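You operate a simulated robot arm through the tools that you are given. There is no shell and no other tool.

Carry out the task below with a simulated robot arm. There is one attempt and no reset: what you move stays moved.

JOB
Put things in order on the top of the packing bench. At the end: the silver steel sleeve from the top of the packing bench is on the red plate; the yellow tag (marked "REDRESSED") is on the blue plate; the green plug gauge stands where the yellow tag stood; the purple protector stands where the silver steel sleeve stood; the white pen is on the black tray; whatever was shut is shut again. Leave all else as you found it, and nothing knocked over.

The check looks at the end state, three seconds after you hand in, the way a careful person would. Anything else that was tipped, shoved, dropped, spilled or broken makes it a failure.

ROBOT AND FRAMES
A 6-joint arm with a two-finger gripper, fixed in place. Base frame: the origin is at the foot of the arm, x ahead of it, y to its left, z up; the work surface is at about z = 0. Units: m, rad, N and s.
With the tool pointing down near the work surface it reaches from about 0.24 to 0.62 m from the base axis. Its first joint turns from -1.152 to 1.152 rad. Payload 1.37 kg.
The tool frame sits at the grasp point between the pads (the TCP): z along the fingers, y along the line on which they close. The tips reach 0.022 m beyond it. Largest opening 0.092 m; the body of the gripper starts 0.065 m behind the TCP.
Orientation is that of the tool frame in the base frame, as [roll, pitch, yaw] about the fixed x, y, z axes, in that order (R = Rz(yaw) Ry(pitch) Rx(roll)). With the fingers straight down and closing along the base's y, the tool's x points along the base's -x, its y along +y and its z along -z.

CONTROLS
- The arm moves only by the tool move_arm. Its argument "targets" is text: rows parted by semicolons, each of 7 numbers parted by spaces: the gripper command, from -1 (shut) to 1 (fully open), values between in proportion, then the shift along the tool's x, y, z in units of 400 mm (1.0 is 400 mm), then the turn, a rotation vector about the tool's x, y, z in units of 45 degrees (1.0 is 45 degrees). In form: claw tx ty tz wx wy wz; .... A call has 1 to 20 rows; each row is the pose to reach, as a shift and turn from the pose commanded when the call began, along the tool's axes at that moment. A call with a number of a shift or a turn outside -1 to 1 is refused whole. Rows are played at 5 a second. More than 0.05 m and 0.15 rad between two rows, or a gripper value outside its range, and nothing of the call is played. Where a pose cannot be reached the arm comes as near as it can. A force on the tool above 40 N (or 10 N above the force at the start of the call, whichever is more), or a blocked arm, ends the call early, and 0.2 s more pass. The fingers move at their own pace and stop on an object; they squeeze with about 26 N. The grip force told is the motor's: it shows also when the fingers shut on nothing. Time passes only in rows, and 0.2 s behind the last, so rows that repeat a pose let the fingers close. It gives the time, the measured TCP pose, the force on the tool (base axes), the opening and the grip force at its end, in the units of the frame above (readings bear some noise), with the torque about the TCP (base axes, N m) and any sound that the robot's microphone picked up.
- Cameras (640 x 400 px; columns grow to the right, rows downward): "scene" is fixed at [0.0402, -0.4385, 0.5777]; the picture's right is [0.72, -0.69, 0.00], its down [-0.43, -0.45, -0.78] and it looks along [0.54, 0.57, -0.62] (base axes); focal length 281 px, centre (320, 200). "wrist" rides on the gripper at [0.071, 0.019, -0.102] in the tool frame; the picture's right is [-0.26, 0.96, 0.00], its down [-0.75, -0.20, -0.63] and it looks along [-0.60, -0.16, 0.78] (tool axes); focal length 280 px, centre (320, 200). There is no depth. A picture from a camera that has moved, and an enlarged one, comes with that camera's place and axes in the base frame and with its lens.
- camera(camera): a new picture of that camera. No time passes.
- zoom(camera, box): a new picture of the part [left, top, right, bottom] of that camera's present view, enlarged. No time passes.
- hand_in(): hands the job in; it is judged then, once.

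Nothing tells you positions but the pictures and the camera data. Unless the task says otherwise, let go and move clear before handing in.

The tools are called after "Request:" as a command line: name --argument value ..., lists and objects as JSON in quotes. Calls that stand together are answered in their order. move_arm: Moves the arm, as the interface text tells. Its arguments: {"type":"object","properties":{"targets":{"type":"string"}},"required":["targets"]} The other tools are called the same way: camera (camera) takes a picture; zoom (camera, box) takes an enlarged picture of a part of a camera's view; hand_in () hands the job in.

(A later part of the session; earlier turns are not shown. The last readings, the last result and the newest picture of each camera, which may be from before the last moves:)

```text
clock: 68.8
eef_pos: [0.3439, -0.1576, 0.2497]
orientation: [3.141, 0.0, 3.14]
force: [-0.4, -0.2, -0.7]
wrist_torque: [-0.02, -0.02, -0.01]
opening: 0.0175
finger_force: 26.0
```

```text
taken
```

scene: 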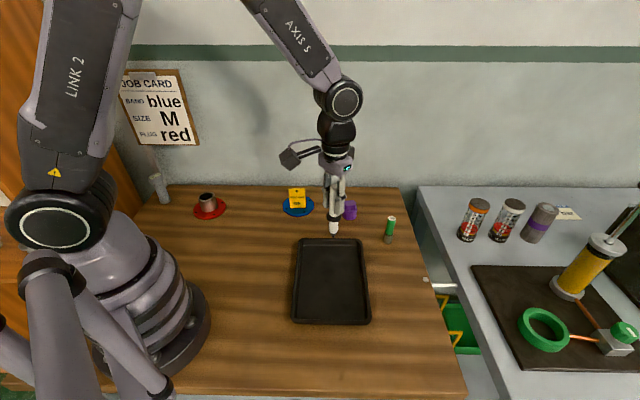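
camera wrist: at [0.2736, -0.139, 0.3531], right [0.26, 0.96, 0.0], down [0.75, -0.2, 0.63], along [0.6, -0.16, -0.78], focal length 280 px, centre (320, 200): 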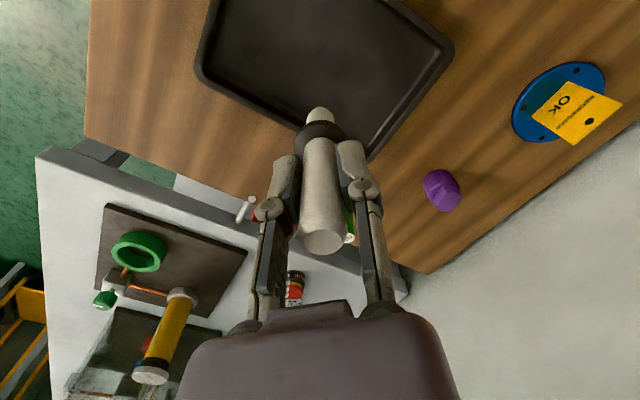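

The pen hangs vertically over the tray. I'll lower until the tip is about 1 cm above the tray floor and check.

Request:
move_arm --targets "-1 0 0 0.06 0 0 0; -1 0 0 0.13 0 0 0; -1 0 0 0.2 0 0 0; -1 0 0 0.27 0 0 0; -1 0 0 0.315 0 0 0; -1 0 0 0.337 0 0 0; -1 0 0 0.337 0 0 0"

Request:
camera --camera "wrist"

Request:
zoom --camera "scene" --box '[276, 220, 388, 330]'

```text
clock: 70.4
eef_pos: [0.3451, -0.1572, 0.1153]
orientation: [3.141, -0.001, 3.14]
force: [0.7, -0.1, -0.5]
wrist_torque: [0.0, -0.01, -0.02]
opening: 0.0177
finger_force: 25.4
```

```text
taken
camera wrist: at [0.2743, -0.1387, 0.2184], right [0.26, 0.96, 0.0], down [0.75, -0.2, 0.63], along [0.6, -0.16, -0.78], focal length 280 px, centre (320, 200)
```

wrist: 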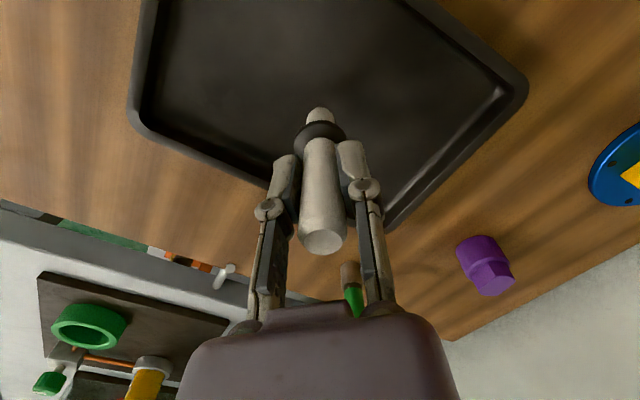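

```text
3.64 times, centred on (332, 275) of scene
camera zoom: at [0.0402, -0.4385, 0.5777], right [0.72, -0.69, 0.0], down [-0.43, -0.45, -0.78], along [0.54, 0.57, -0.62], focal length 1023 px, centre (276, -73)
```

zoom: 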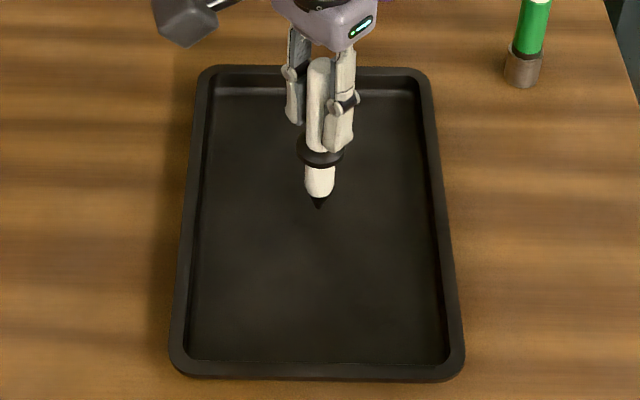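

Request:
move_arm --targets "-1 0 0 0.01 0 0 0; -1 0 0 0.017 0 0 0; -1 0 0 0.022 0 0 0; -1 0 0 0.022 0 0 0"

Request:
zoom --camera "scene" --box '[300, 225, 364, 285]'

```text
clock: 71.4
eef_pos: [0.3462, -0.1561, 0.1067]
orientation: [-3.141, -0.001, 3.141]
force: [-0.5, 0.5, -0.3]
wrist_torque: [-0.01, 0.0, 0.02]
opening: 0.0177
finger_force: 26.3
```

```text
6.67 times, centred on (332, 255) of scene
camera zoom: at [0.0402, -0.4385, 0.5777], right [0.72, -0.69, 0.0], down [-0.43, -0.45, -0.78], along [0.54, 0.57, -0.62], focal length 1876 px, centre (240, -167)
```

zoom: 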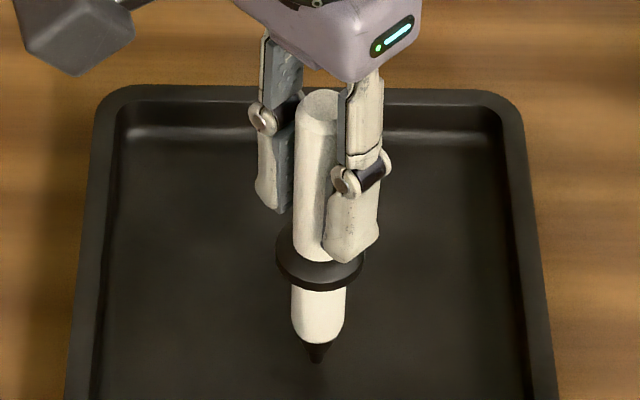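

Request:
move_arm --targets "-1 0 0 0.0025 0 0 0; -1 0 0 0.005 0 0 0; -1 0 0 0.005 0 0 0"

```text
clock: 72.2
eef_pos: [0.3463, -0.1571, 0.1043]
orientation: [-3.142, 0.001, -3.14]
force: [0.7, -0.4, 0.4]
wrist_torque: [-0.05, 0.0, -0.01]
opening: 0.018
finger_force: 26.2
```

Request:
move_arm --targets "-1 0 0 0.0015 0 0 0; -1 0 0 0.0025 0 0 0; -1 0 0 0.0025 0 0 0"

```text
clock: 73.0
eef_pos: [0.3467, -0.1571, 0.1048]
orientation: [3.141, 0.002, -3.141]
force: [-2.4, -0.3, 15.6]
wrist_torque: [0.05, 0.17, 0.04]
opening: 0.018
finger_force: 25.6
```

Contact is at TCP z about 0.1045, a bit too firm. I'll ease off about 0.8 mm and check that the pen is still plumb.

Request:
move_arm --targets "-1 0 0 -0.001 0 0 0; -1 0 0 -0.002 0 0 0; -1 0 0 -0.002 0 0 0"

Request:
camera --camera "wrist"

Request:
zoom --camera "scene" --box '[300, 225, 364, 285]'

```text
clock: 73.8
eef_pos: [0.3459, -0.1568, 0.1039]
orientation: [3.141, -0.001, 3.141]
force: [0.7, -0.3, 1.2]
wrist_torque: [-0.02, -0.07, -0.02]
opening: 0.0178
finger_force: 25.4
```

```text
taken
camera wrist: at [0.2744, -0.1384, 0.2072], right [0.26, 0.96, 0.0], down [0.75, -0.2, 0.62], along [0.6, -0.16, -0.78], focal length 280 px, centre (320, 200)
```

wrist: 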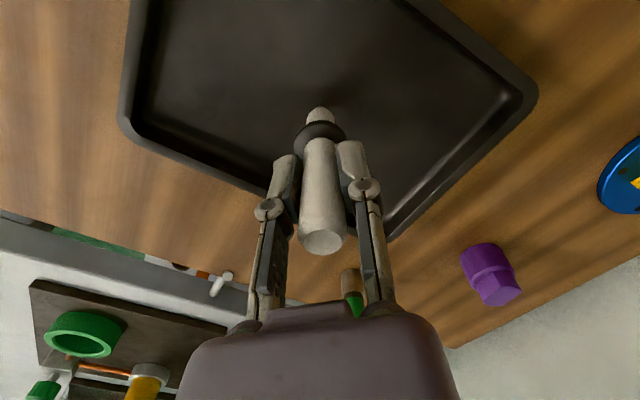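

```text
6.67 times, centred on (332, 255) of scene
camera zoom: at [0.0402, -0.4385, 0.5777], right [0.72, -0.69, 0.0], down [-0.43, -0.45, -0.78], along [0.54, 0.57, -0.62], focal length 1876 px, centre (240, -167)
```

zoom: 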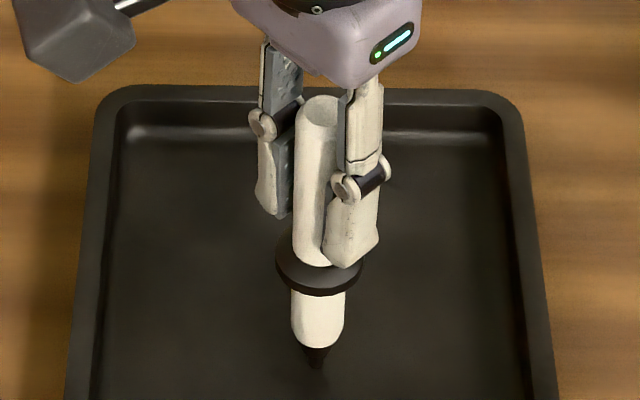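

Request:
zoom --camera "scene" --box '[312, 238, 352, 263]'

Request:
zoom --camera "scene" --box '[312, 258, 352, 283]'

Request:
zoom --camera "wrist" --box '[260, 90, 388, 260]'

```text
16.00 times, centred on (332, 250) of scene
camera zoom: at [0.0402, -0.4385, 0.5777], right [0.72, -0.69, 0.0], down [-0.43, -0.45, -0.78], along [0.54, 0.57, -0.62], focal length 4503 px, centre (128, -608)
```

zoom: 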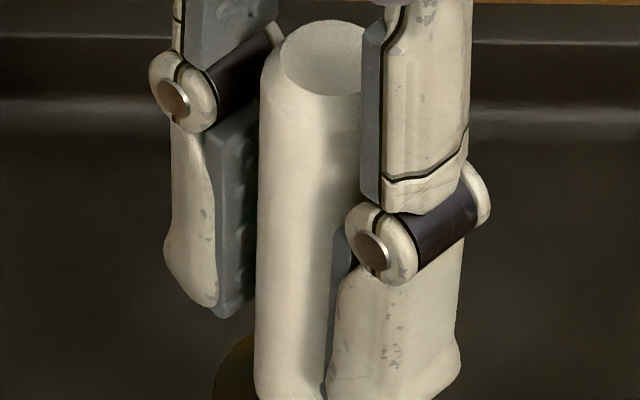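

```text
16.00 times, centred on (332, 270) of scene
camera zoom: at [0.0402, -0.4385, 0.5777], right [0.72, -0.69, 0.0], down [-0.43, -0.45, -0.78], along [0.54, 0.57, -0.62], focal length 4503 px, centre (128, -928)
```

zoom: 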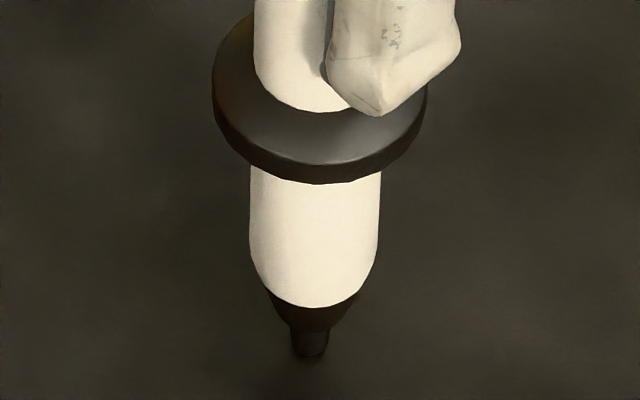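

```text
2.35 times, centred on (324, 175) of wrist
camera zoom: at [0.2744, -0.1384, 0.2072], right [0.26, 0.96, 0.0], down [0.75, -0.2, 0.62], along [0.6, -0.16, -0.78], focal length 660 px, centre (311, 259)
```

zoom: 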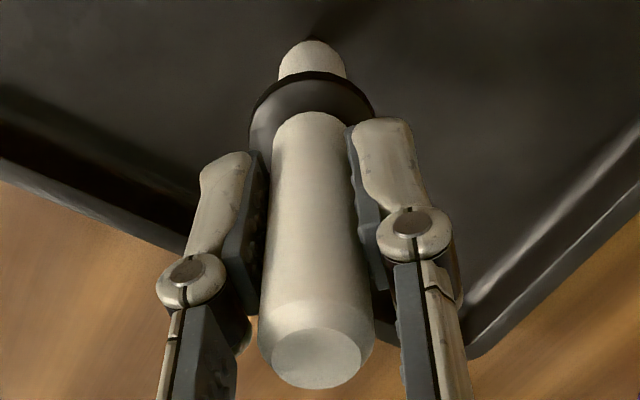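

The pen's flat tip is resting on the tray floor and it is plumb to within about half a degree. I'll open the fingers in tiny steps.

Request:
move_arm --targets "-0.6 0 0 0 0 0 0; -0.58 0 0 0 0 0 0; -0.56 0 0 0 0 0 0; -0.53 0 0 0 0 0 0; -0.5 0 0 0 0 0 0; -0.45 0 0 0 0 0 0; -0.4 0 0 0 0 0 0; -0.4 0 0 0 0 0 0; -0.4 0 0 0 0 0 0"

Request:
zoom --camera "wrist" --box '[260, 90, 388, 260]'

Request:
zoom --camera "scene" --box '[300, 225, 364, 285]'

```text
clock: 75.8
eef_pos: [0.3456, -0.1566, 0.1051]
orientation: [-3.14, 0.0, 3.14]
force: [-0.1, 0.9, 0.3]
wrist_torque: [0.0, 0.02, -0.02]
opening: 0.0277
finger_force: 0.1
```

```text
2.35 times, centred on (324, 175) of wrist
camera zoom: at [0.2744, -0.1384, 0.2074], right [0.26, 0.96, 0.0], down [0.75, -0.2, 0.63], along [0.6, -0.16, -0.78], focal length 660 px, centre (311, 259)
```

zoom: 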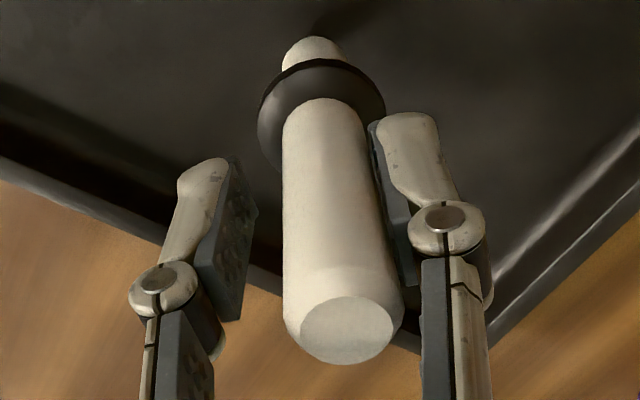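

```text
6.67 times, centred on (332, 255) of scene
camera zoom: at [0.0402, -0.4385, 0.5777], right [0.72, -0.69, 0.0], down [-0.43, -0.45, -0.78], along [0.54, 0.57, -0.62], focal length 1876 px, centre (240, -167)
```

zoom: 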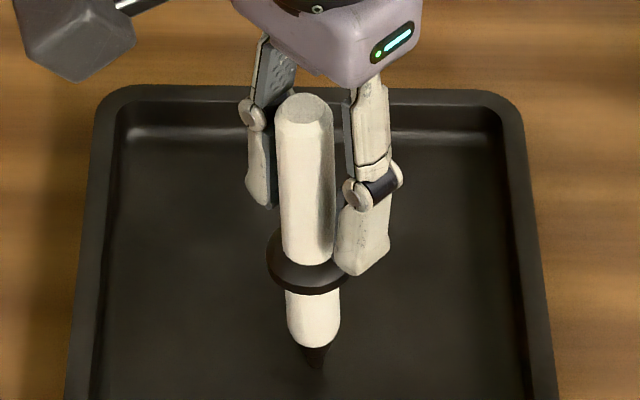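

On release the pen leaned against one finger instead of standing free. It hasn't fallen, so I'll re-close at once to catch it.

Request:
move_arm --targets "-1 0 0 0 0 0 0; -1 0 0 0 0 0 0; -1 0 0 0 0 0 0"

Request:
zoom --camera "wrist" --box '[260, 90, 388, 260]'

Request:
zoom --camera "scene" --box '[300, 225, 364, 285]'

Request:
zoom --camera "scene" --box '[312, 258, 352, 283]'

Request:
zoom --camera "scene" --box '[312, 238, 352, 263]'

```text
clock: 76.6
eef_pos: [0.3458, -0.1565, 0.1047]
orientation: [-3.14, 0.0, 3.141]
force: [-0.2, 0.2, 0.2]
wrist_torque: [0.01, -0.02, -0.02]
opening: 0.0176
finger_force: 25.3
```

```text
2.35 times, centred on (324, 175) of wrist
camera zoom: at [0.2745, -0.1384, 0.2074], right [0.26, 0.96, 0.0], down [0.75, -0.2, 0.63], along [0.6, -0.16, -0.78], focal length 660 px, centre (311, 259)
```

zoom: 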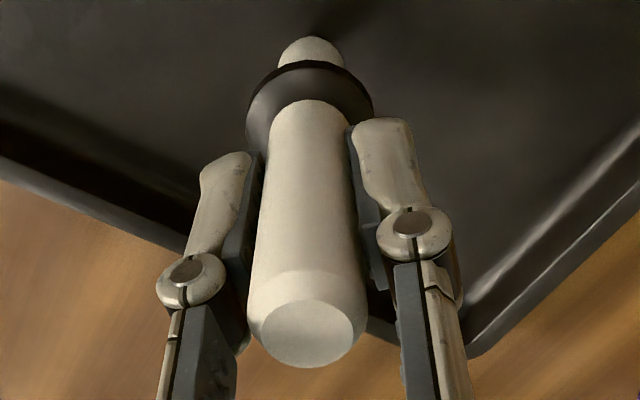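

```text
6.67 times, centred on (332, 255) of scene
camera zoom: at [0.0402, -0.4385, 0.5777], right [0.72, -0.69, 0.0], down [-0.43, -0.45, -0.78], along [0.54, 0.57, -0.62], focal length 1876 px, centre (240, -167)
```

zoom: 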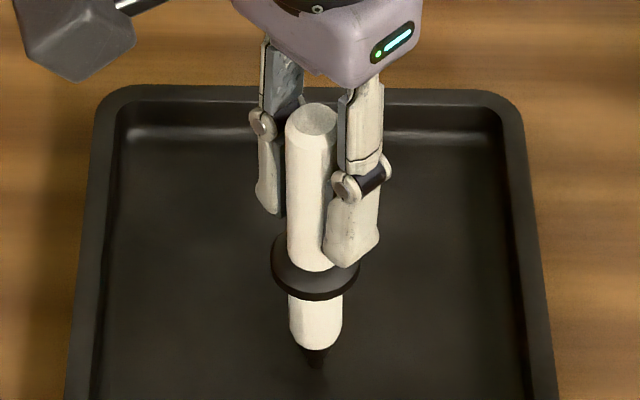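

```text
16.00 times, centred on (332, 270) of scene
camera zoom: at [0.0402, -0.4385, 0.5777], right [0.72, -0.69, 0.0], down [-0.43, -0.45, -0.78], along [0.54, 0.57, -0.62], focal length 4503 px, centre (128, -928)
```

zoom: 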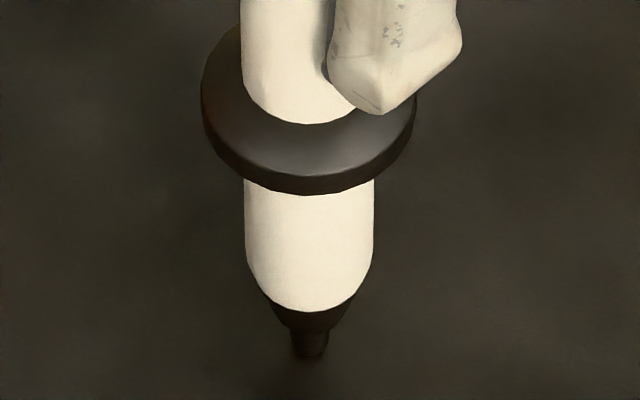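

```text
16.00 times, centred on (332, 250) of scene
camera zoom: at [0.0402, -0.4385, 0.5777], right [0.72, -0.69, 0.0], down [-0.43, -0.45, -0.78], along [0.54, 0.57, -0.62], focal length 4503 px, centre (128, -608)
```

zoom: 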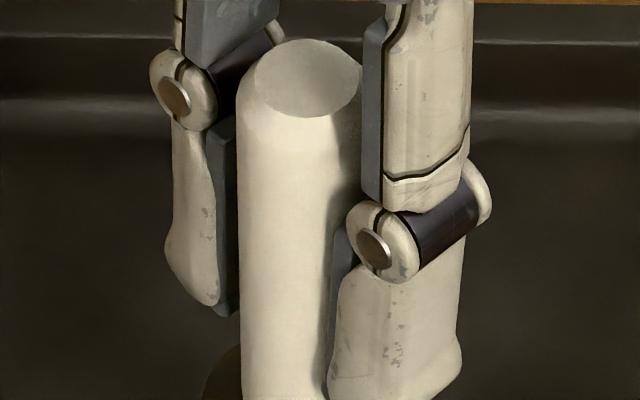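

The pen is caught, but it now leans about 2° toward the base within the grip. I'll lift it a few millimetres clear of the tray floor to measure the tilt.

Request:
move_arm --targets "-1 0 0 -0.01 0 0 0; -1 0 0 -0.02 0 0 0; -1 0 0 -0.025 0 0 0; -1 0 0 -0.025 0 0 0"

Request:
zoom --camera "scene" --box '[312, 253, 352, 278]'

Request:
zoom --camera "scene" --box '[312, 233, 352, 258]'

Request:
zoom --camera "wrist" --box '[260, 90, 388, 260]'

```text
clock: 77.6
eef_pos: [0.3455, -0.157, 0.1144]
orientation: [3.141, 0.001, -3.141]
force: [0.6, -0.4, -0.3]
wrist_torque: [0.0, -0.01, -0.01]
opening: 0.0177
finger_force: 25.7
```

```text
16.00 times, centred on (332, 266) of scene
camera zoom: at [0.0402, -0.4385, 0.5777], right [0.72, -0.69, 0.0], down [-0.43, -0.45, -0.78], along [0.54, 0.57, -0.62], focal length 4503 px, centre (128, -848)
```

zoom: 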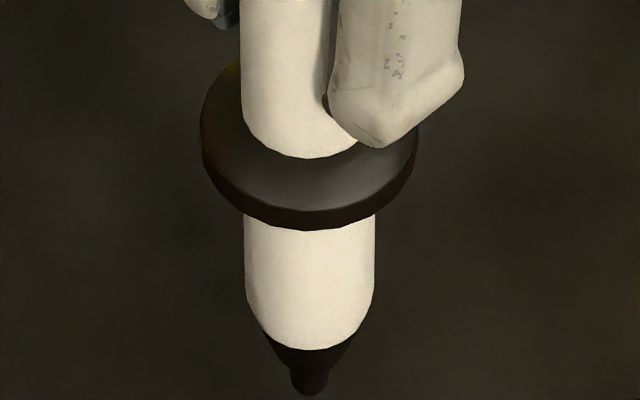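

```text
16.00 times, centred on (332, 246) of scene
camera zoom: at [0.0402, -0.4385, 0.5777], right [0.72, -0.69, 0.0], down [-0.43, -0.45, -0.78], along [0.54, 0.57, -0.62], focal length 4503 px, centre (128, -528)
```

zoom: 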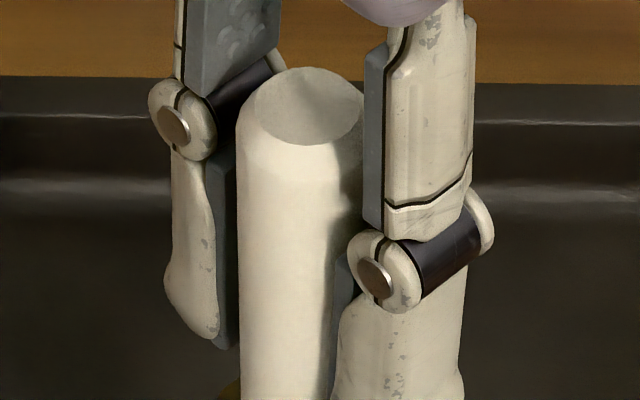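

```text
2.35 times, centred on (324, 175) of wrist
camera zoom: at [0.2744, -0.1383, 0.2174], right [0.26, 0.96, 0.0], down [0.75, -0.2, 0.62], along [0.6, -0.16, -0.78], focal length 660 px, centre (311, 259)
```

zoom: 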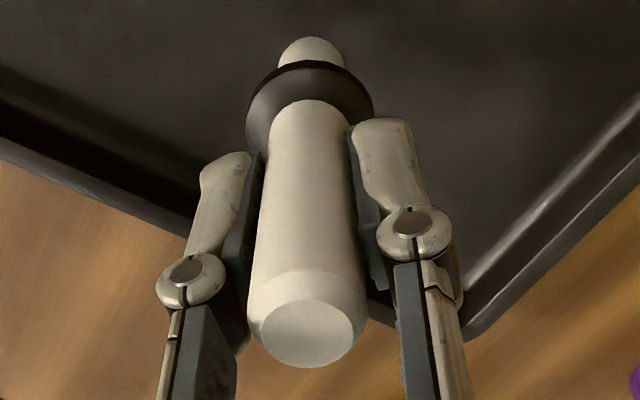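

The pen leans about 2° toward the base. I'll rotate the tool about its y axis by that amount and re-measure.

Request:
move_arm --targets "-1 0 0 0 0 0.0215 0; -1 0 0 0 0 0.043 0; -1 0 0 0 0 0.043 0"

Request:
zoom --camera "scene" --box '[312, 253, 352, 278]'

Request:
zoom --camera "scene" --box '[312, 233, 352, 258]'

Request:
zoom --camera "scene" --box '[370, 210, 410, 250]'

Request:
zoom --camera "scene" --box '[140, 165, 180, 210]'

```text
clock: 78.4
eef_pos: [0.3446, -0.1568, 0.1141]
orientation: [3.14, -0.034, 3.139]
force: [0.0, 0.1, 0.9]
wrist_torque: [-0.05, 0.0, 0.0]
opening: 0.0178
finger_force: 26.1
```

```text
16.00 times, centred on (332, 266) of scene
camera zoom: at [0.0402, -0.4385, 0.5777], right [0.72, -0.69, 0.0], down [-0.43, -0.45, -0.78], along [0.54, 0.57, -0.62], focal length 4503 px, centre (128, -848)
```

zoom: 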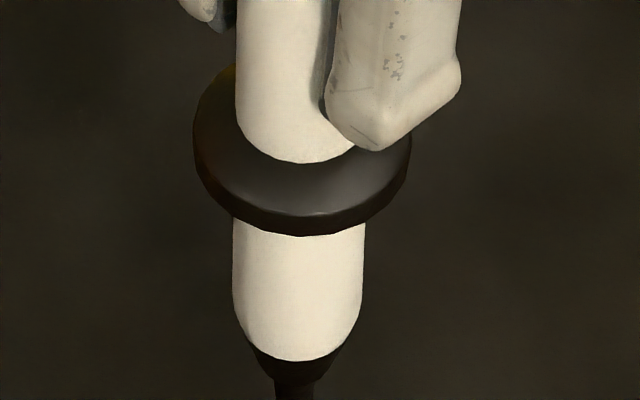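

```text
16.00 times, centred on (332, 246) of scene
camera zoom: at [0.0402, -0.4385, 0.5777], right [0.72, -0.69, 0.0], down [-0.43, -0.45, -0.78], along [0.54, 0.57, -0.62], focal length 4503 px, centre (128, -528)
```

zoom: 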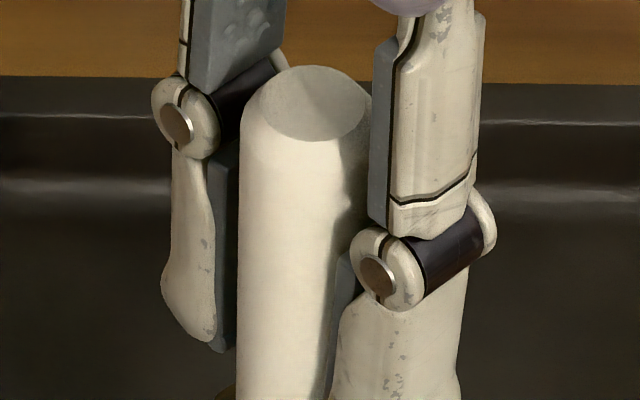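

```text
10.00 times, centred on (390, 230) of scene
camera zoom: at [0.0402, -0.4385, 0.5777], right [0.72, -0.69, 0.0], down [-0.43, -0.45, -0.78], along [0.54, 0.57, -0.62], focal length 2814 px, centre (-380, -100)
```

zoom: 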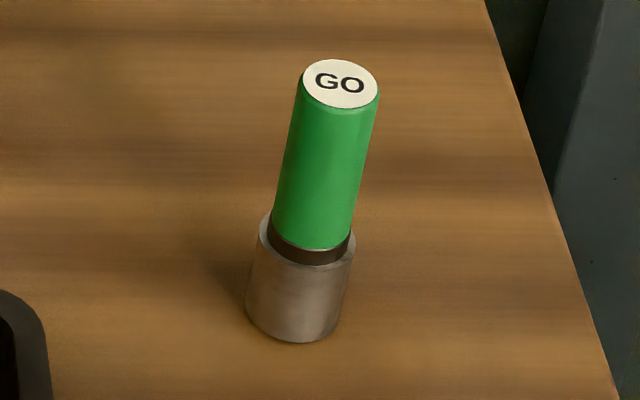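

```text
8.89 times, centred on (160, 188) of scene
camera zoom: at [0.0402, -0.4385, 0.5777], right [0.72, -0.69, 0.0], down [-0.43, -0.45, -0.78], along [0.54, 0.57, -0.62], focal length 2502 px, centre (1742, 311)
```

zoom: 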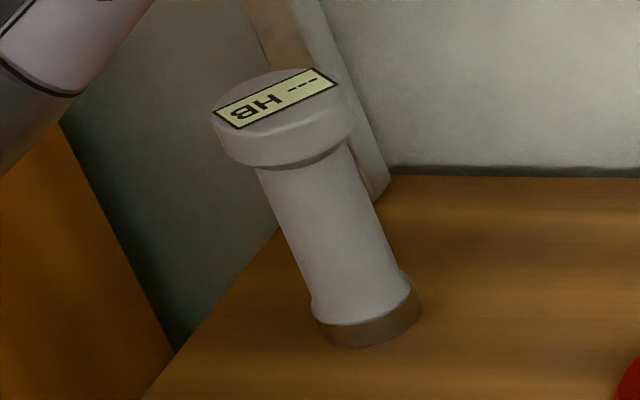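

Request:
zoom --camera "wrist" --box '[270, 90, 376, 156]'

Request:
zoom --camera "wrist" --box '[270, 190, 376, 256]'

```text
6.04 times, centred on (323, 123) of wrist
camera zoom: at [0.2777, -0.1384, 0.2196], right [0.26, 0.96, -0.01], down [0.77, -0.21, 0.6], along [0.58, -0.16, -0.8], focal length 1693 px, centre (302, 665)
```

zoom: 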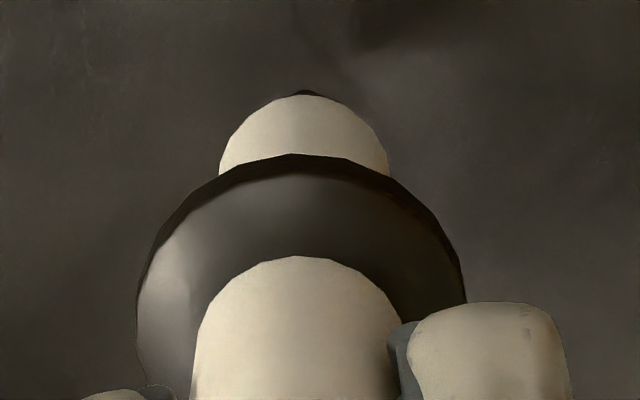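

```text
6.04 times, centred on (323, 223) of wrist
camera zoom: at [0.2777, -0.1384, 0.2196], right [0.26, 0.96, -0.01], down [0.77, -0.21, 0.6], along [0.58, -0.16, -0.8], focal length 1693 px, centre (302, 61)
```

zoom: 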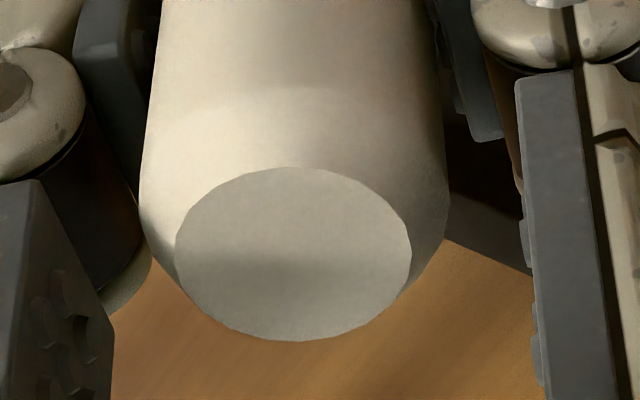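

The pen now reads plumb within about half a degree in both views. I'll lower it in very small steps to a light touch this time.

Request:
move_arm --targets "-1 0 0 0.01 0 0 0; -1 0 0 0.017 0 0 0; -1 0 0 0.02 0 0 0; -1 0 0 0.02 0 0 0"

```text
clock: 79.4
eef_pos: [0.3451, -0.1576, 0.1066]
orientation: [-3.141, -0.032, 3.141]
force: [-0.4, -0.7, -0.1]
wrist_torque: [-0.03, -0.03, 0.02]
opening: 0.0176
finger_force: 26.4
```

Request:
move_arm --targets "-1 0 0 0.001 0 0 0; -1 0 0 0.002 0 0 0; -1 0 0 0.003 0 0 0; -1 0 0 0.003 0 0 0"

```text
clock: 80.4
eef_pos: [0.3456, -0.1574, 0.1063]
orientation: [3.141, -0.034, -3.141]
force: [0.1, 0.3, 0.1]
wrist_torque: [0.0, -0.01, 0.03]
opening: 0.0176
finger_force: 26.0
```

Request:
move_arm --targets "-1 0 0 0.001 0 0 0; -1 0 0 0.001 0 0 0"

```text
clock: 81.0
eef_pos: [0.3452, -0.1565, 0.1047]
orientation: [-3.14, -0.034, -3.141]
force: [-0.5, -0.7, 0.4]
wrist_torque: [0.01, 0.02, 0.01]
opening: 0.0177
finger_force: 26.1
```

Request:
move_arm --targets "-1 0 0 0.001 0 0 0; -1 0 0 0.001 0 0 0"

```text
clock: 81.6
eef_pos: [0.3455, -0.1582, 0.104]
orientation: [3.141, -0.033, 3.14]
force: [-0.4, -0.5, 3.9]
wrist_torque: [-0.01, 0.06, -0.01]
opening: 0.0178
finger_force: 26.0
```

Light contact of about 4 N. Now I'll slacken the squeeze in very fine increments, checking the grip force as I go.

Request:
move_arm --targets "-0.8 0 0 0 0 0 0; -0.7 0 0 0 0 0 0; -0.66 0 0 0 0 0 0; -0.64 0 0 0 0 0 0"

```text
clock: 82.6
eef_pos: [0.3452, -0.1573, 0.1041]
orientation: [3.141, -0.034, -3.141]
force: [-0.4, -0.4, 5.0]
wrist_torque: [0.01, 0.06, -0.03]
opening: 0.0178
finger_force: 26.5
```

Request:
move_arm --targets "-0.63 0 0 0 0 0 0; -0.625 0 0 0 0 0 0; -0.62 0 0 0 0 0 0"

```text
clock: 83.4
eef_pos: [0.345, -0.1583, 0.1032]
orientation: [-3.141, -0.033, 3.141]
force: [-0.1, 0.7, -0.5]
wrist_torque: [-0.03, 0.02, 0.0]
opening: 0.0187
finger_force: 0.9
```

Request:
zoom --camera "wrist" --box '[260, 90, 388, 260]'

Request:
zoom --camera "scene" --box '[312, 258, 352, 283]'

Request:
zoom --camera "scene" --box '[312, 238, 352, 263]'

```text
2.35 times, centred on (324, 175) of wrist
camera zoom: at [0.2773, -0.1387, 0.2096], right [0.26, 0.96, -0.01], down [0.77, -0.2, 0.6], along [0.58, -0.16, -0.8], focal length 660 px, centre (311, 259)
```

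zoom: 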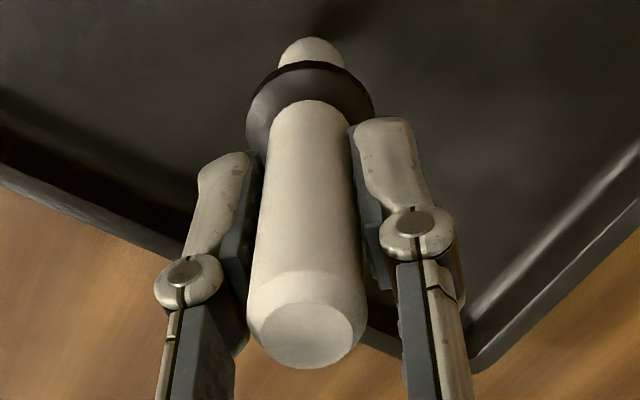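

```text
16.00 times, centred on (332, 270) of scene
camera zoom: at [0.0402, -0.4385, 0.5777], right [0.72, -0.69, 0.0], down [-0.43, -0.45, -0.78], along [0.54, 0.57, -0.62], focal length 4503 px, centre (128, -928)
```

zoom: 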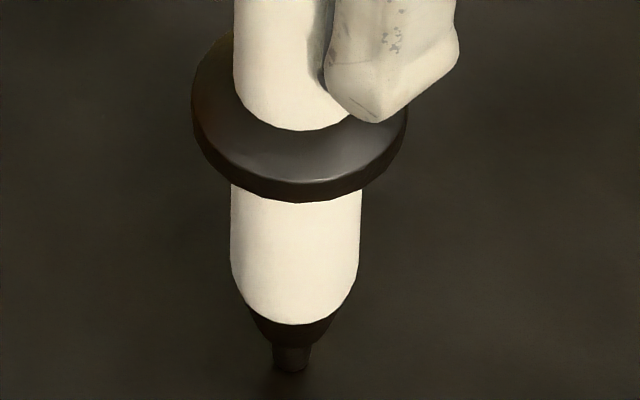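

```text
16.00 times, centred on (332, 250) of scene
camera zoom: at [0.0402, -0.4385, 0.5777], right [0.72, -0.69, 0.0], down [-0.43, -0.45, -0.78], along [0.54, 0.57, -0.62], focal length 4503 px, centre (128, -608)
```

zoom: 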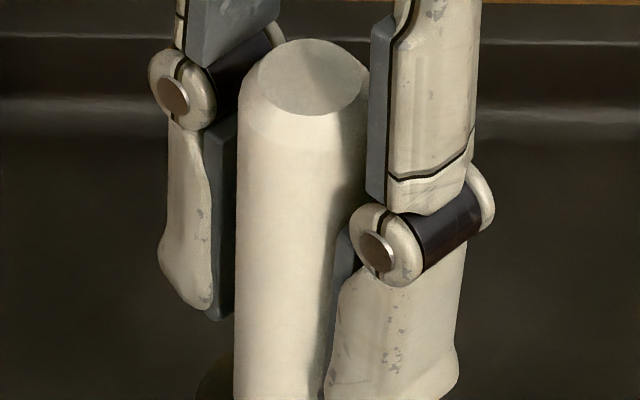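

The squeeze is nearly gone and the pen is still plumb. I'll open another hair and let it settle between the pads.

Request:
move_arm --targets "-0.615 0 0 0 0 0 0; -0.61 0 0 0 0 0 0; -0.605 0 0 0 0 0 0; -0.6 0 0 0 0 0 0; -0.6 0 0 0 0 0 0"

Request:
zoom --camera "wrist" --box '[260, 90, 388, 260]'

Request:
zoom --camera "scene" --box '[312, 258, 352, 283]'

Request:
zoom --camera "scene" --box '[312, 238, 352, 263]'

```text
clock: 84.6
eef_pos: [0.3457, -0.1576, 0.1042]
orientation: [3.142, -0.033, -3.14]
force: [0.1, 0.4, 0.1]
wrist_torque: [-0.02, -0.01, -0.02]
opening: 0.0191
finger_force: 0.6
```

```text
2.35 times, centred on (324, 175) of wrist
camera zoom: at [0.2773, -0.1387, 0.2096], right [0.26, 0.96, -0.01], down [0.77, -0.2, 0.6], along [0.58, -0.16, -0.8], focal length 660 px, centre (311, 259)
```

zoom: 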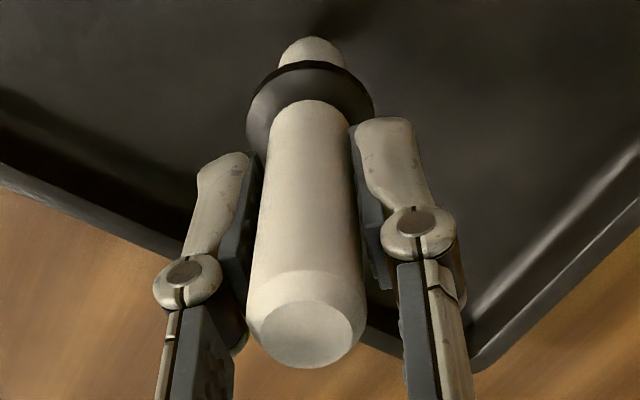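

```text
16.00 times, centred on (332, 270) of scene
camera zoom: at [0.0402, -0.4385, 0.5777], right [0.72, -0.69, 0.0], down [-0.43, -0.45, -0.78], along [0.54, 0.57, -0.62], focal length 4503 px, centre (128, -928)
```

zoom: 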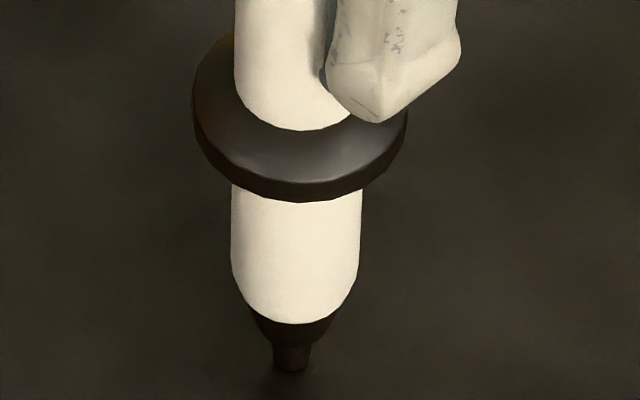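

```text
16.00 times, centred on (332, 250) of scene
camera zoom: at [0.0402, -0.4385, 0.5777], right [0.72, -0.69, 0.0], down [-0.43, -0.45, -0.78], along [0.54, 0.57, -0.62], focal length 4503 px, centre (128, -608)
```

zoom: 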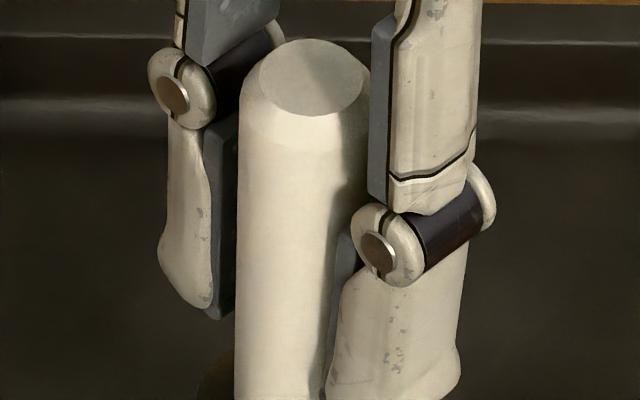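

The pen seems to hold its own with slack around it. I'll widen slowly and keep checking.

Request:
move_arm --targets "-0.595 0 0 0 0 0 0; -0.59 0 0 0 0 0 0; -0.585 0 0 0 0 0 0; -0.58 0 0 0 0 0 0; -0.57 0 0 0 0 0 0; -0.56 0 0 0 0 0 0; -0.56 0 0 0 0 0 0"

Request:
zoom --camera "wrist" --box '[260, 90, 388, 260]'

Request:
zoom --camera "scene" --box '[312, 238, 352, 263]'

Request:
zoom --camera "scene" --box '[312, 258, 352, 283]'

```text
clock: 86.2
eef_pos: [0.345, -0.157, 0.104]
orientation: [-3.139, -0.035, -3.141]
force: [0.4, 0.1, 0.4]
wrist_torque: [-0.03, 0.03, 0.0]
opening: 0.0205
finger_force: 0.0
```

```text
2.35 times, centred on (324, 175) of wrist
camera zoom: at [0.2773, -0.1387, 0.2096], right [0.26, 0.96, -0.01], down [0.77, -0.2, 0.6], along [0.58, -0.16, -0.8], focal length 660 px, centre (311, 259)
```

zoom: 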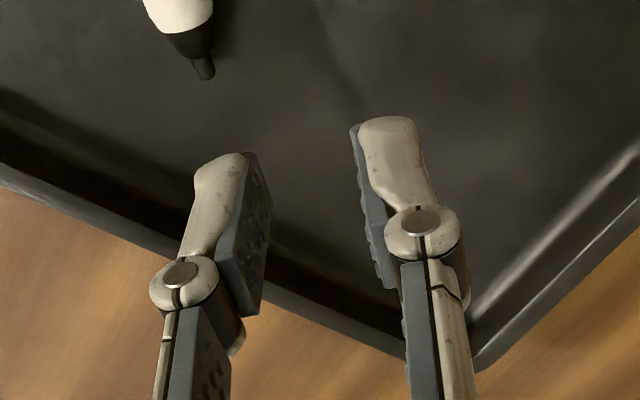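

```text
16.00 times, centred on (332, 250) of scene
camera zoom: at [0.0402, -0.4385, 0.5777], right [0.72, -0.69, 0.0], down [-0.43, -0.45, -0.78], along [0.54, 0.57, -0.62], focal length 4503 px, centre (128, -608)
```

zoom: 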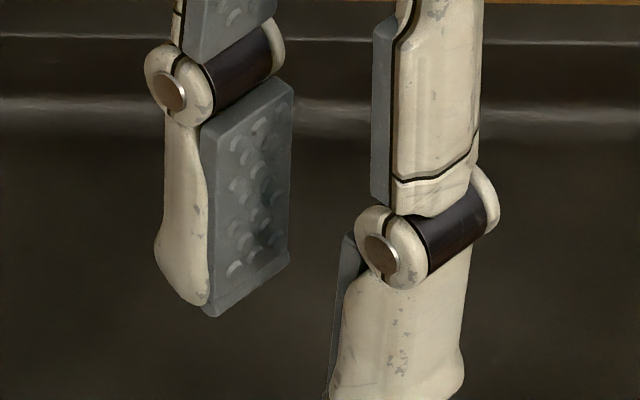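

```text
16.00 times, centred on (332, 270) of scene
camera zoom: at [0.0402, -0.4385, 0.5777], right [0.72, -0.69, 0.0], down [-0.43, -0.45, -0.78], along [0.54, 0.57, -0.62], focal length 4503 px, centre (128, -928)
```

zoom: 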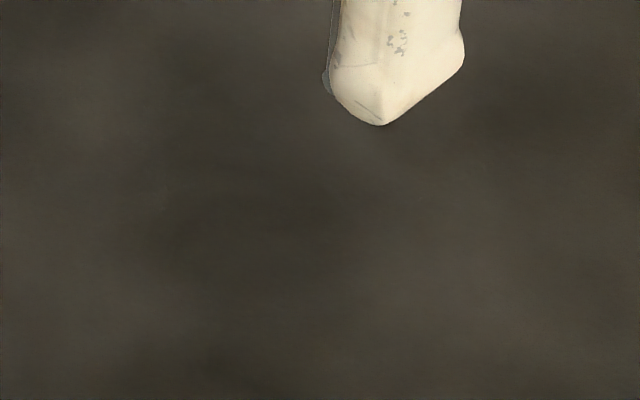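

The pen tipped over and dropped onto the tray. I'll look at where it lies and whether anything else was disturbed.

Request:
camera --camera "scene"

Request:
zoom --camera "scene" --box '[276, 225, 388, 335]'

Request:
camera --camera "wrist"

```text
taken
```

scene: 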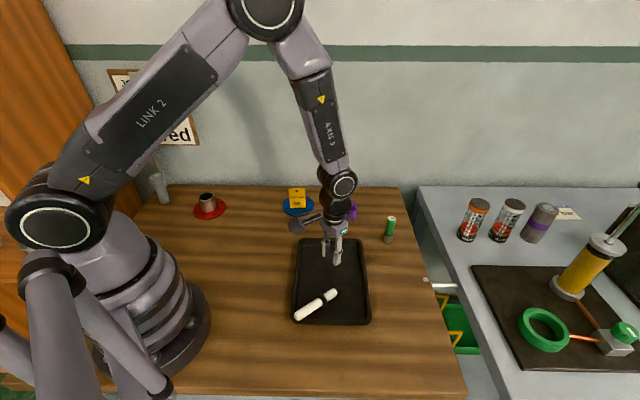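

```text
3.64 times, centred on (332, 280) of scene
camera zoom: at [0.0402, -0.4385, 0.5777], right [0.72, -0.69, 0.0], down [-0.43, -0.45, -0.78], along [0.54, 0.57, -0.62], focal length 1023 px, centre (276, -91)
```

zoom: 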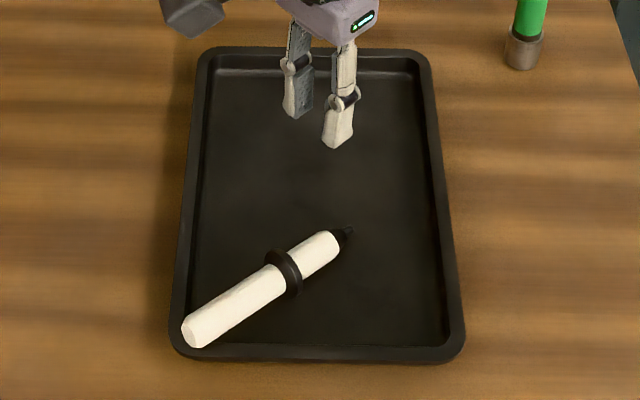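

```text
taken
camera wrist: at [0.2773, -0.1387, 0.2096], right [0.26, 0.96, -0.01], down [0.77, -0.2, 0.6], along [0.58, -0.16, -0.8], focal length 280 px, centre (320, 200)
```

wrist: 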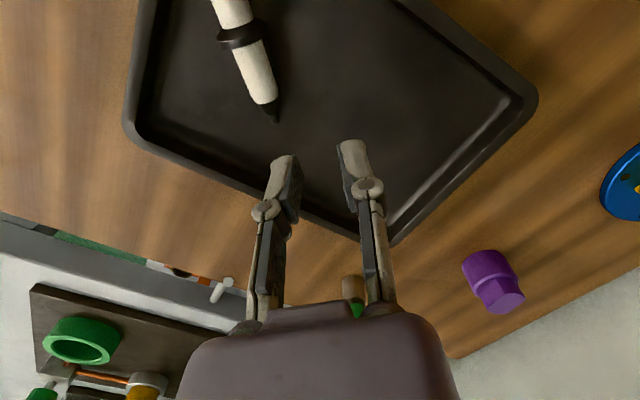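

The pen lies inside the tray and nothing else was touched. Its 5 mm nib doesn't hold upright there. I'll raise the arm clear and inspect how it rests.

Request:
move_arm --targets "-0.5 0 0 -0.05 0 0 0; -0.4 0 0 -0.15 0 0 0; -0.2 0 0 -0.25 0 -0.02 0; 0 0 0 -0.35 0 -0.043 0; 0 0 0 -0.35 0 -0.043 0; 0 0 0 -0.35 0 -0.043 0"

Request:
zoom --camera "scene" --box '[280, 230, 384, 330]'

Request:
zoom --camera "scene" --box '[284, 280, 348, 330]'

Request:
camera --camera "wrist"

```text
clock: 87.6
eef_pos: [0.3491, -0.1561, 0.245]
orientation: [3.141, 0.001, -3.141]
force: [-0.1, -0.2, 0.2]
wrist_torque: [-0.03, 0.01, -0.01]
opening: 0.0459
finger_force: 0.1
```

```text
4.00 times, centred on (332, 280) of scene
camera zoom: at [0.0402, -0.4385, 0.5777], right [0.72, -0.69, 0.0], down [-0.43, -0.45, -0.78], along [0.54, 0.57, -0.62], focal length 1126 px, centre (272, -120)
```

zoom: 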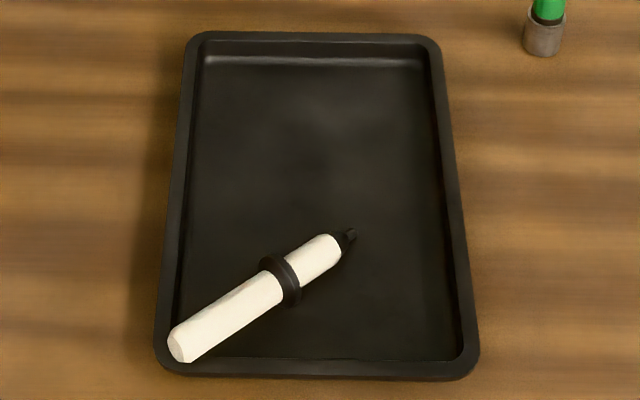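

```text
8.00 times, centred on (316, 305) of scene
camera zoom: at [0.0402, -0.4385, 0.5777], right [0.72, -0.69, 0.0], down [-0.43, -0.45, -0.78], along [0.54, 0.57, -0.62], focal length 2251 px, centre (352, -640)
```

zoom: 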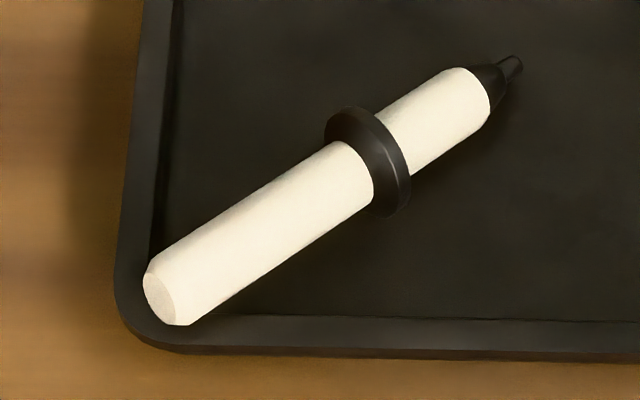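

```text
taken
camera wrist: at [0.2788, -0.1384, 0.3479], right [0.26, 0.96, 0.0], down [0.75, -0.2, 0.63], along [0.6, -0.16, -0.78], focal length 280 px, centre (320, 200)
```

wrist: 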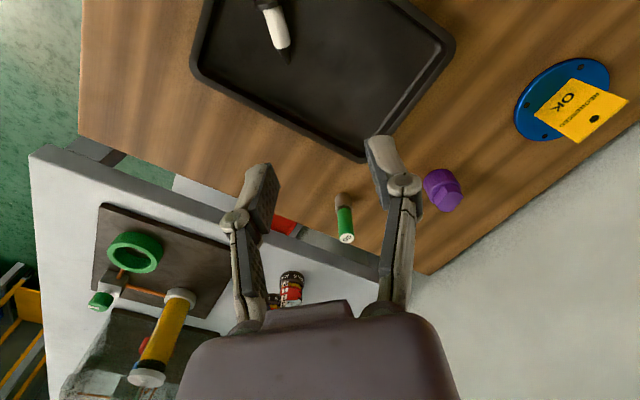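

The pen lies in the tray but its tail is propped on the corner rim. I'll pick it up by the short section between collar and nib and lay it flat in the middle, hovering first to check alignment.

Request:
move_arm --targets "0.1 0.05 -0.045 0 0 0 0; 0.1 0.108 -0.09 0 0 0 0; 0.1 0.108 -0.09 0.1 0 0 0; 0.1 0.108 -0.09 0.2 0 0 0; 0.1 0.108 -0.09 0.3 0 0 0; 0.1 0.108 -0.09 0.3 0 0 0"

Request:
camera --camera "wrist"

Request:
zoom --camera "scene" --box '[270, 220, 398, 330]'

```text
clock: 89.0
eef_pos: [0.3069, -0.1924, 0.1243]
orientation: [-3.141, -0.001, 3.141]
force: [1.0, 0.7, 0.4]
wrist_torque: [0.0, 0.0, 0.03]
opening: 0.0504
finger_force: 0.1
```

```text
taken
camera wrist: at [0.2352, -0.1735, 0.2262], right [0.26, 0.96, 0.0], down [0.75, -0.2, 0.63], along [0.6, -0.16, -0.78], focal length 280 px, centre (320, 200)
```

wrist: 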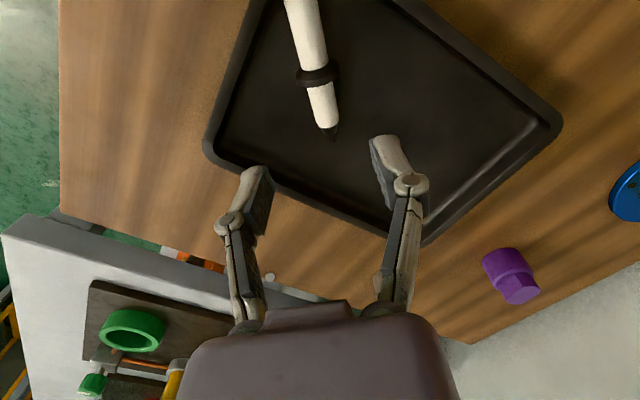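

```text
3.64 times, centred on (334, 275) of scene
camera zoom: at [0.0402, -0.4385, 0.5777], right [0.72, -0.69, 0.0], down [-0.43, -0.45, -0.78], along [0.54, 0.57, -0.62], focal length 1023 px, centre (269, -73)
```

zoom: 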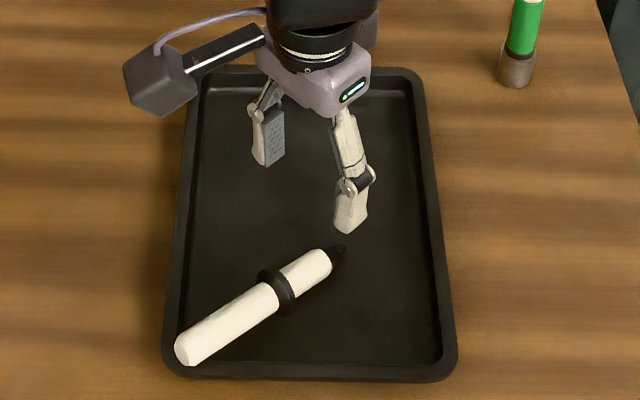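

The grasp point sits right over the section between collar and nib. I'll descend to z 0.030 and grip.

Request:
move_arm --targets "0.1 0 0.005 0.06 0 0 0; 0.1 0 0.005 0.12 0 0 0; 0.1 0 0.005 0.18 0 0 0; 0.1 0 0.005 0.22 0 0 0; 0.1 0 0.005 0.235 0 0 0; 0.1 0 0.005 0.235 0 0 0"

Request:
camera --camera "wrist"

Request:
zoom --camera "scene" --box '[280, 250, 376, 330]'

```text
clock: 90.4
eef_pos: [0.3068, -0.1902, 0.0287]
orientation: [-3.14, 0.0, -3.141]
force: [0.8, 0.3, -0.9]
wrist_torque: [0.02, 0.01, 0.03]
opening: 0.0507
finger_force: 0.1
```

```text
taken
camera wrist: at [0.2357, -0.1725, 0.1328], right [0.26, 0.96, 0.0], down [0.75, -0.2, 0.63], along [0.6, -0.16, -0.78], focal length 280 px, centre (320, 200)
```

wrist: 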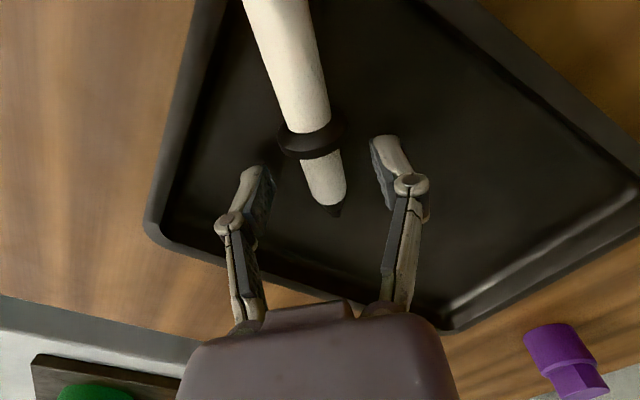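

```text
5.00 times, centred on (328, 290) of scene
camera zoom: at [0.0402, -0.4385, 0.5777], right [0.72, -0.69, 0.0], down [-0.43, -0.45, -0.78], along [0.54, 0.57, -0.62], focal length 1407 px, centre (280, -250)
```

zoom: 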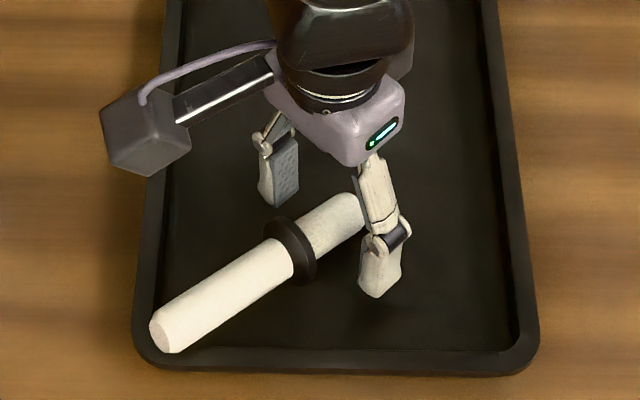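

Request:
move_arm --targets "-0.2 0 0 0 0 0 0; -0.5 0 0 0 0 0 0; -1 0 0 0 0 0 0; -1 0 0 0 0 0 0; -1 0 0 0 0 0 0; -1 0 0 0 0 0 0"

Request:
camera --camera "wrist"

Request:
zoom --camera "scene" --box '[280, 250, 376, 330]'

```text
clock: 91.8
eef_pos: [0.307, -0.1915, 0.03]
orientation: [3.142, -0.001, -3.141]
force: [-0.2, -0.5, 0.7]
wrist_torque: [0.0, -0.02, 0.01]
opening: 0.0174
finger_force: 25.7
```

```text
taken
camera wrist: at [0.2356, -0.1725, 0.1329], right [0.26, 0.96, 0.0], down [0.75, -0.2, 0.63], along [0.6, -0.16, -0.78], focal length 280 px, centre (320, 200)
```

wrist: 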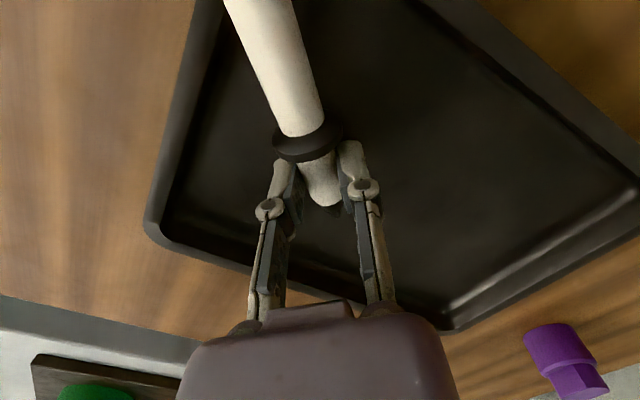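

```text
5.00 times, centred on (328, 290) of scene
camera zoom: at [0.0402, -0.4385, 0.5777], right [0.72, -0.69, 0.0], down [-0.43, -0.45, -0.78], along [0.54, 0.57, -0.62], focal length 1407 px, centre (280, -250)
```

zoom: 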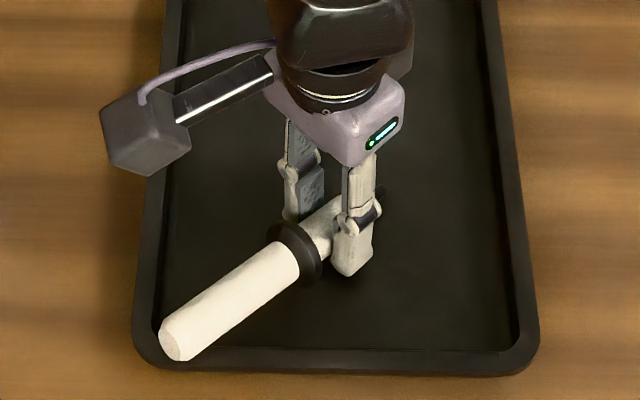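

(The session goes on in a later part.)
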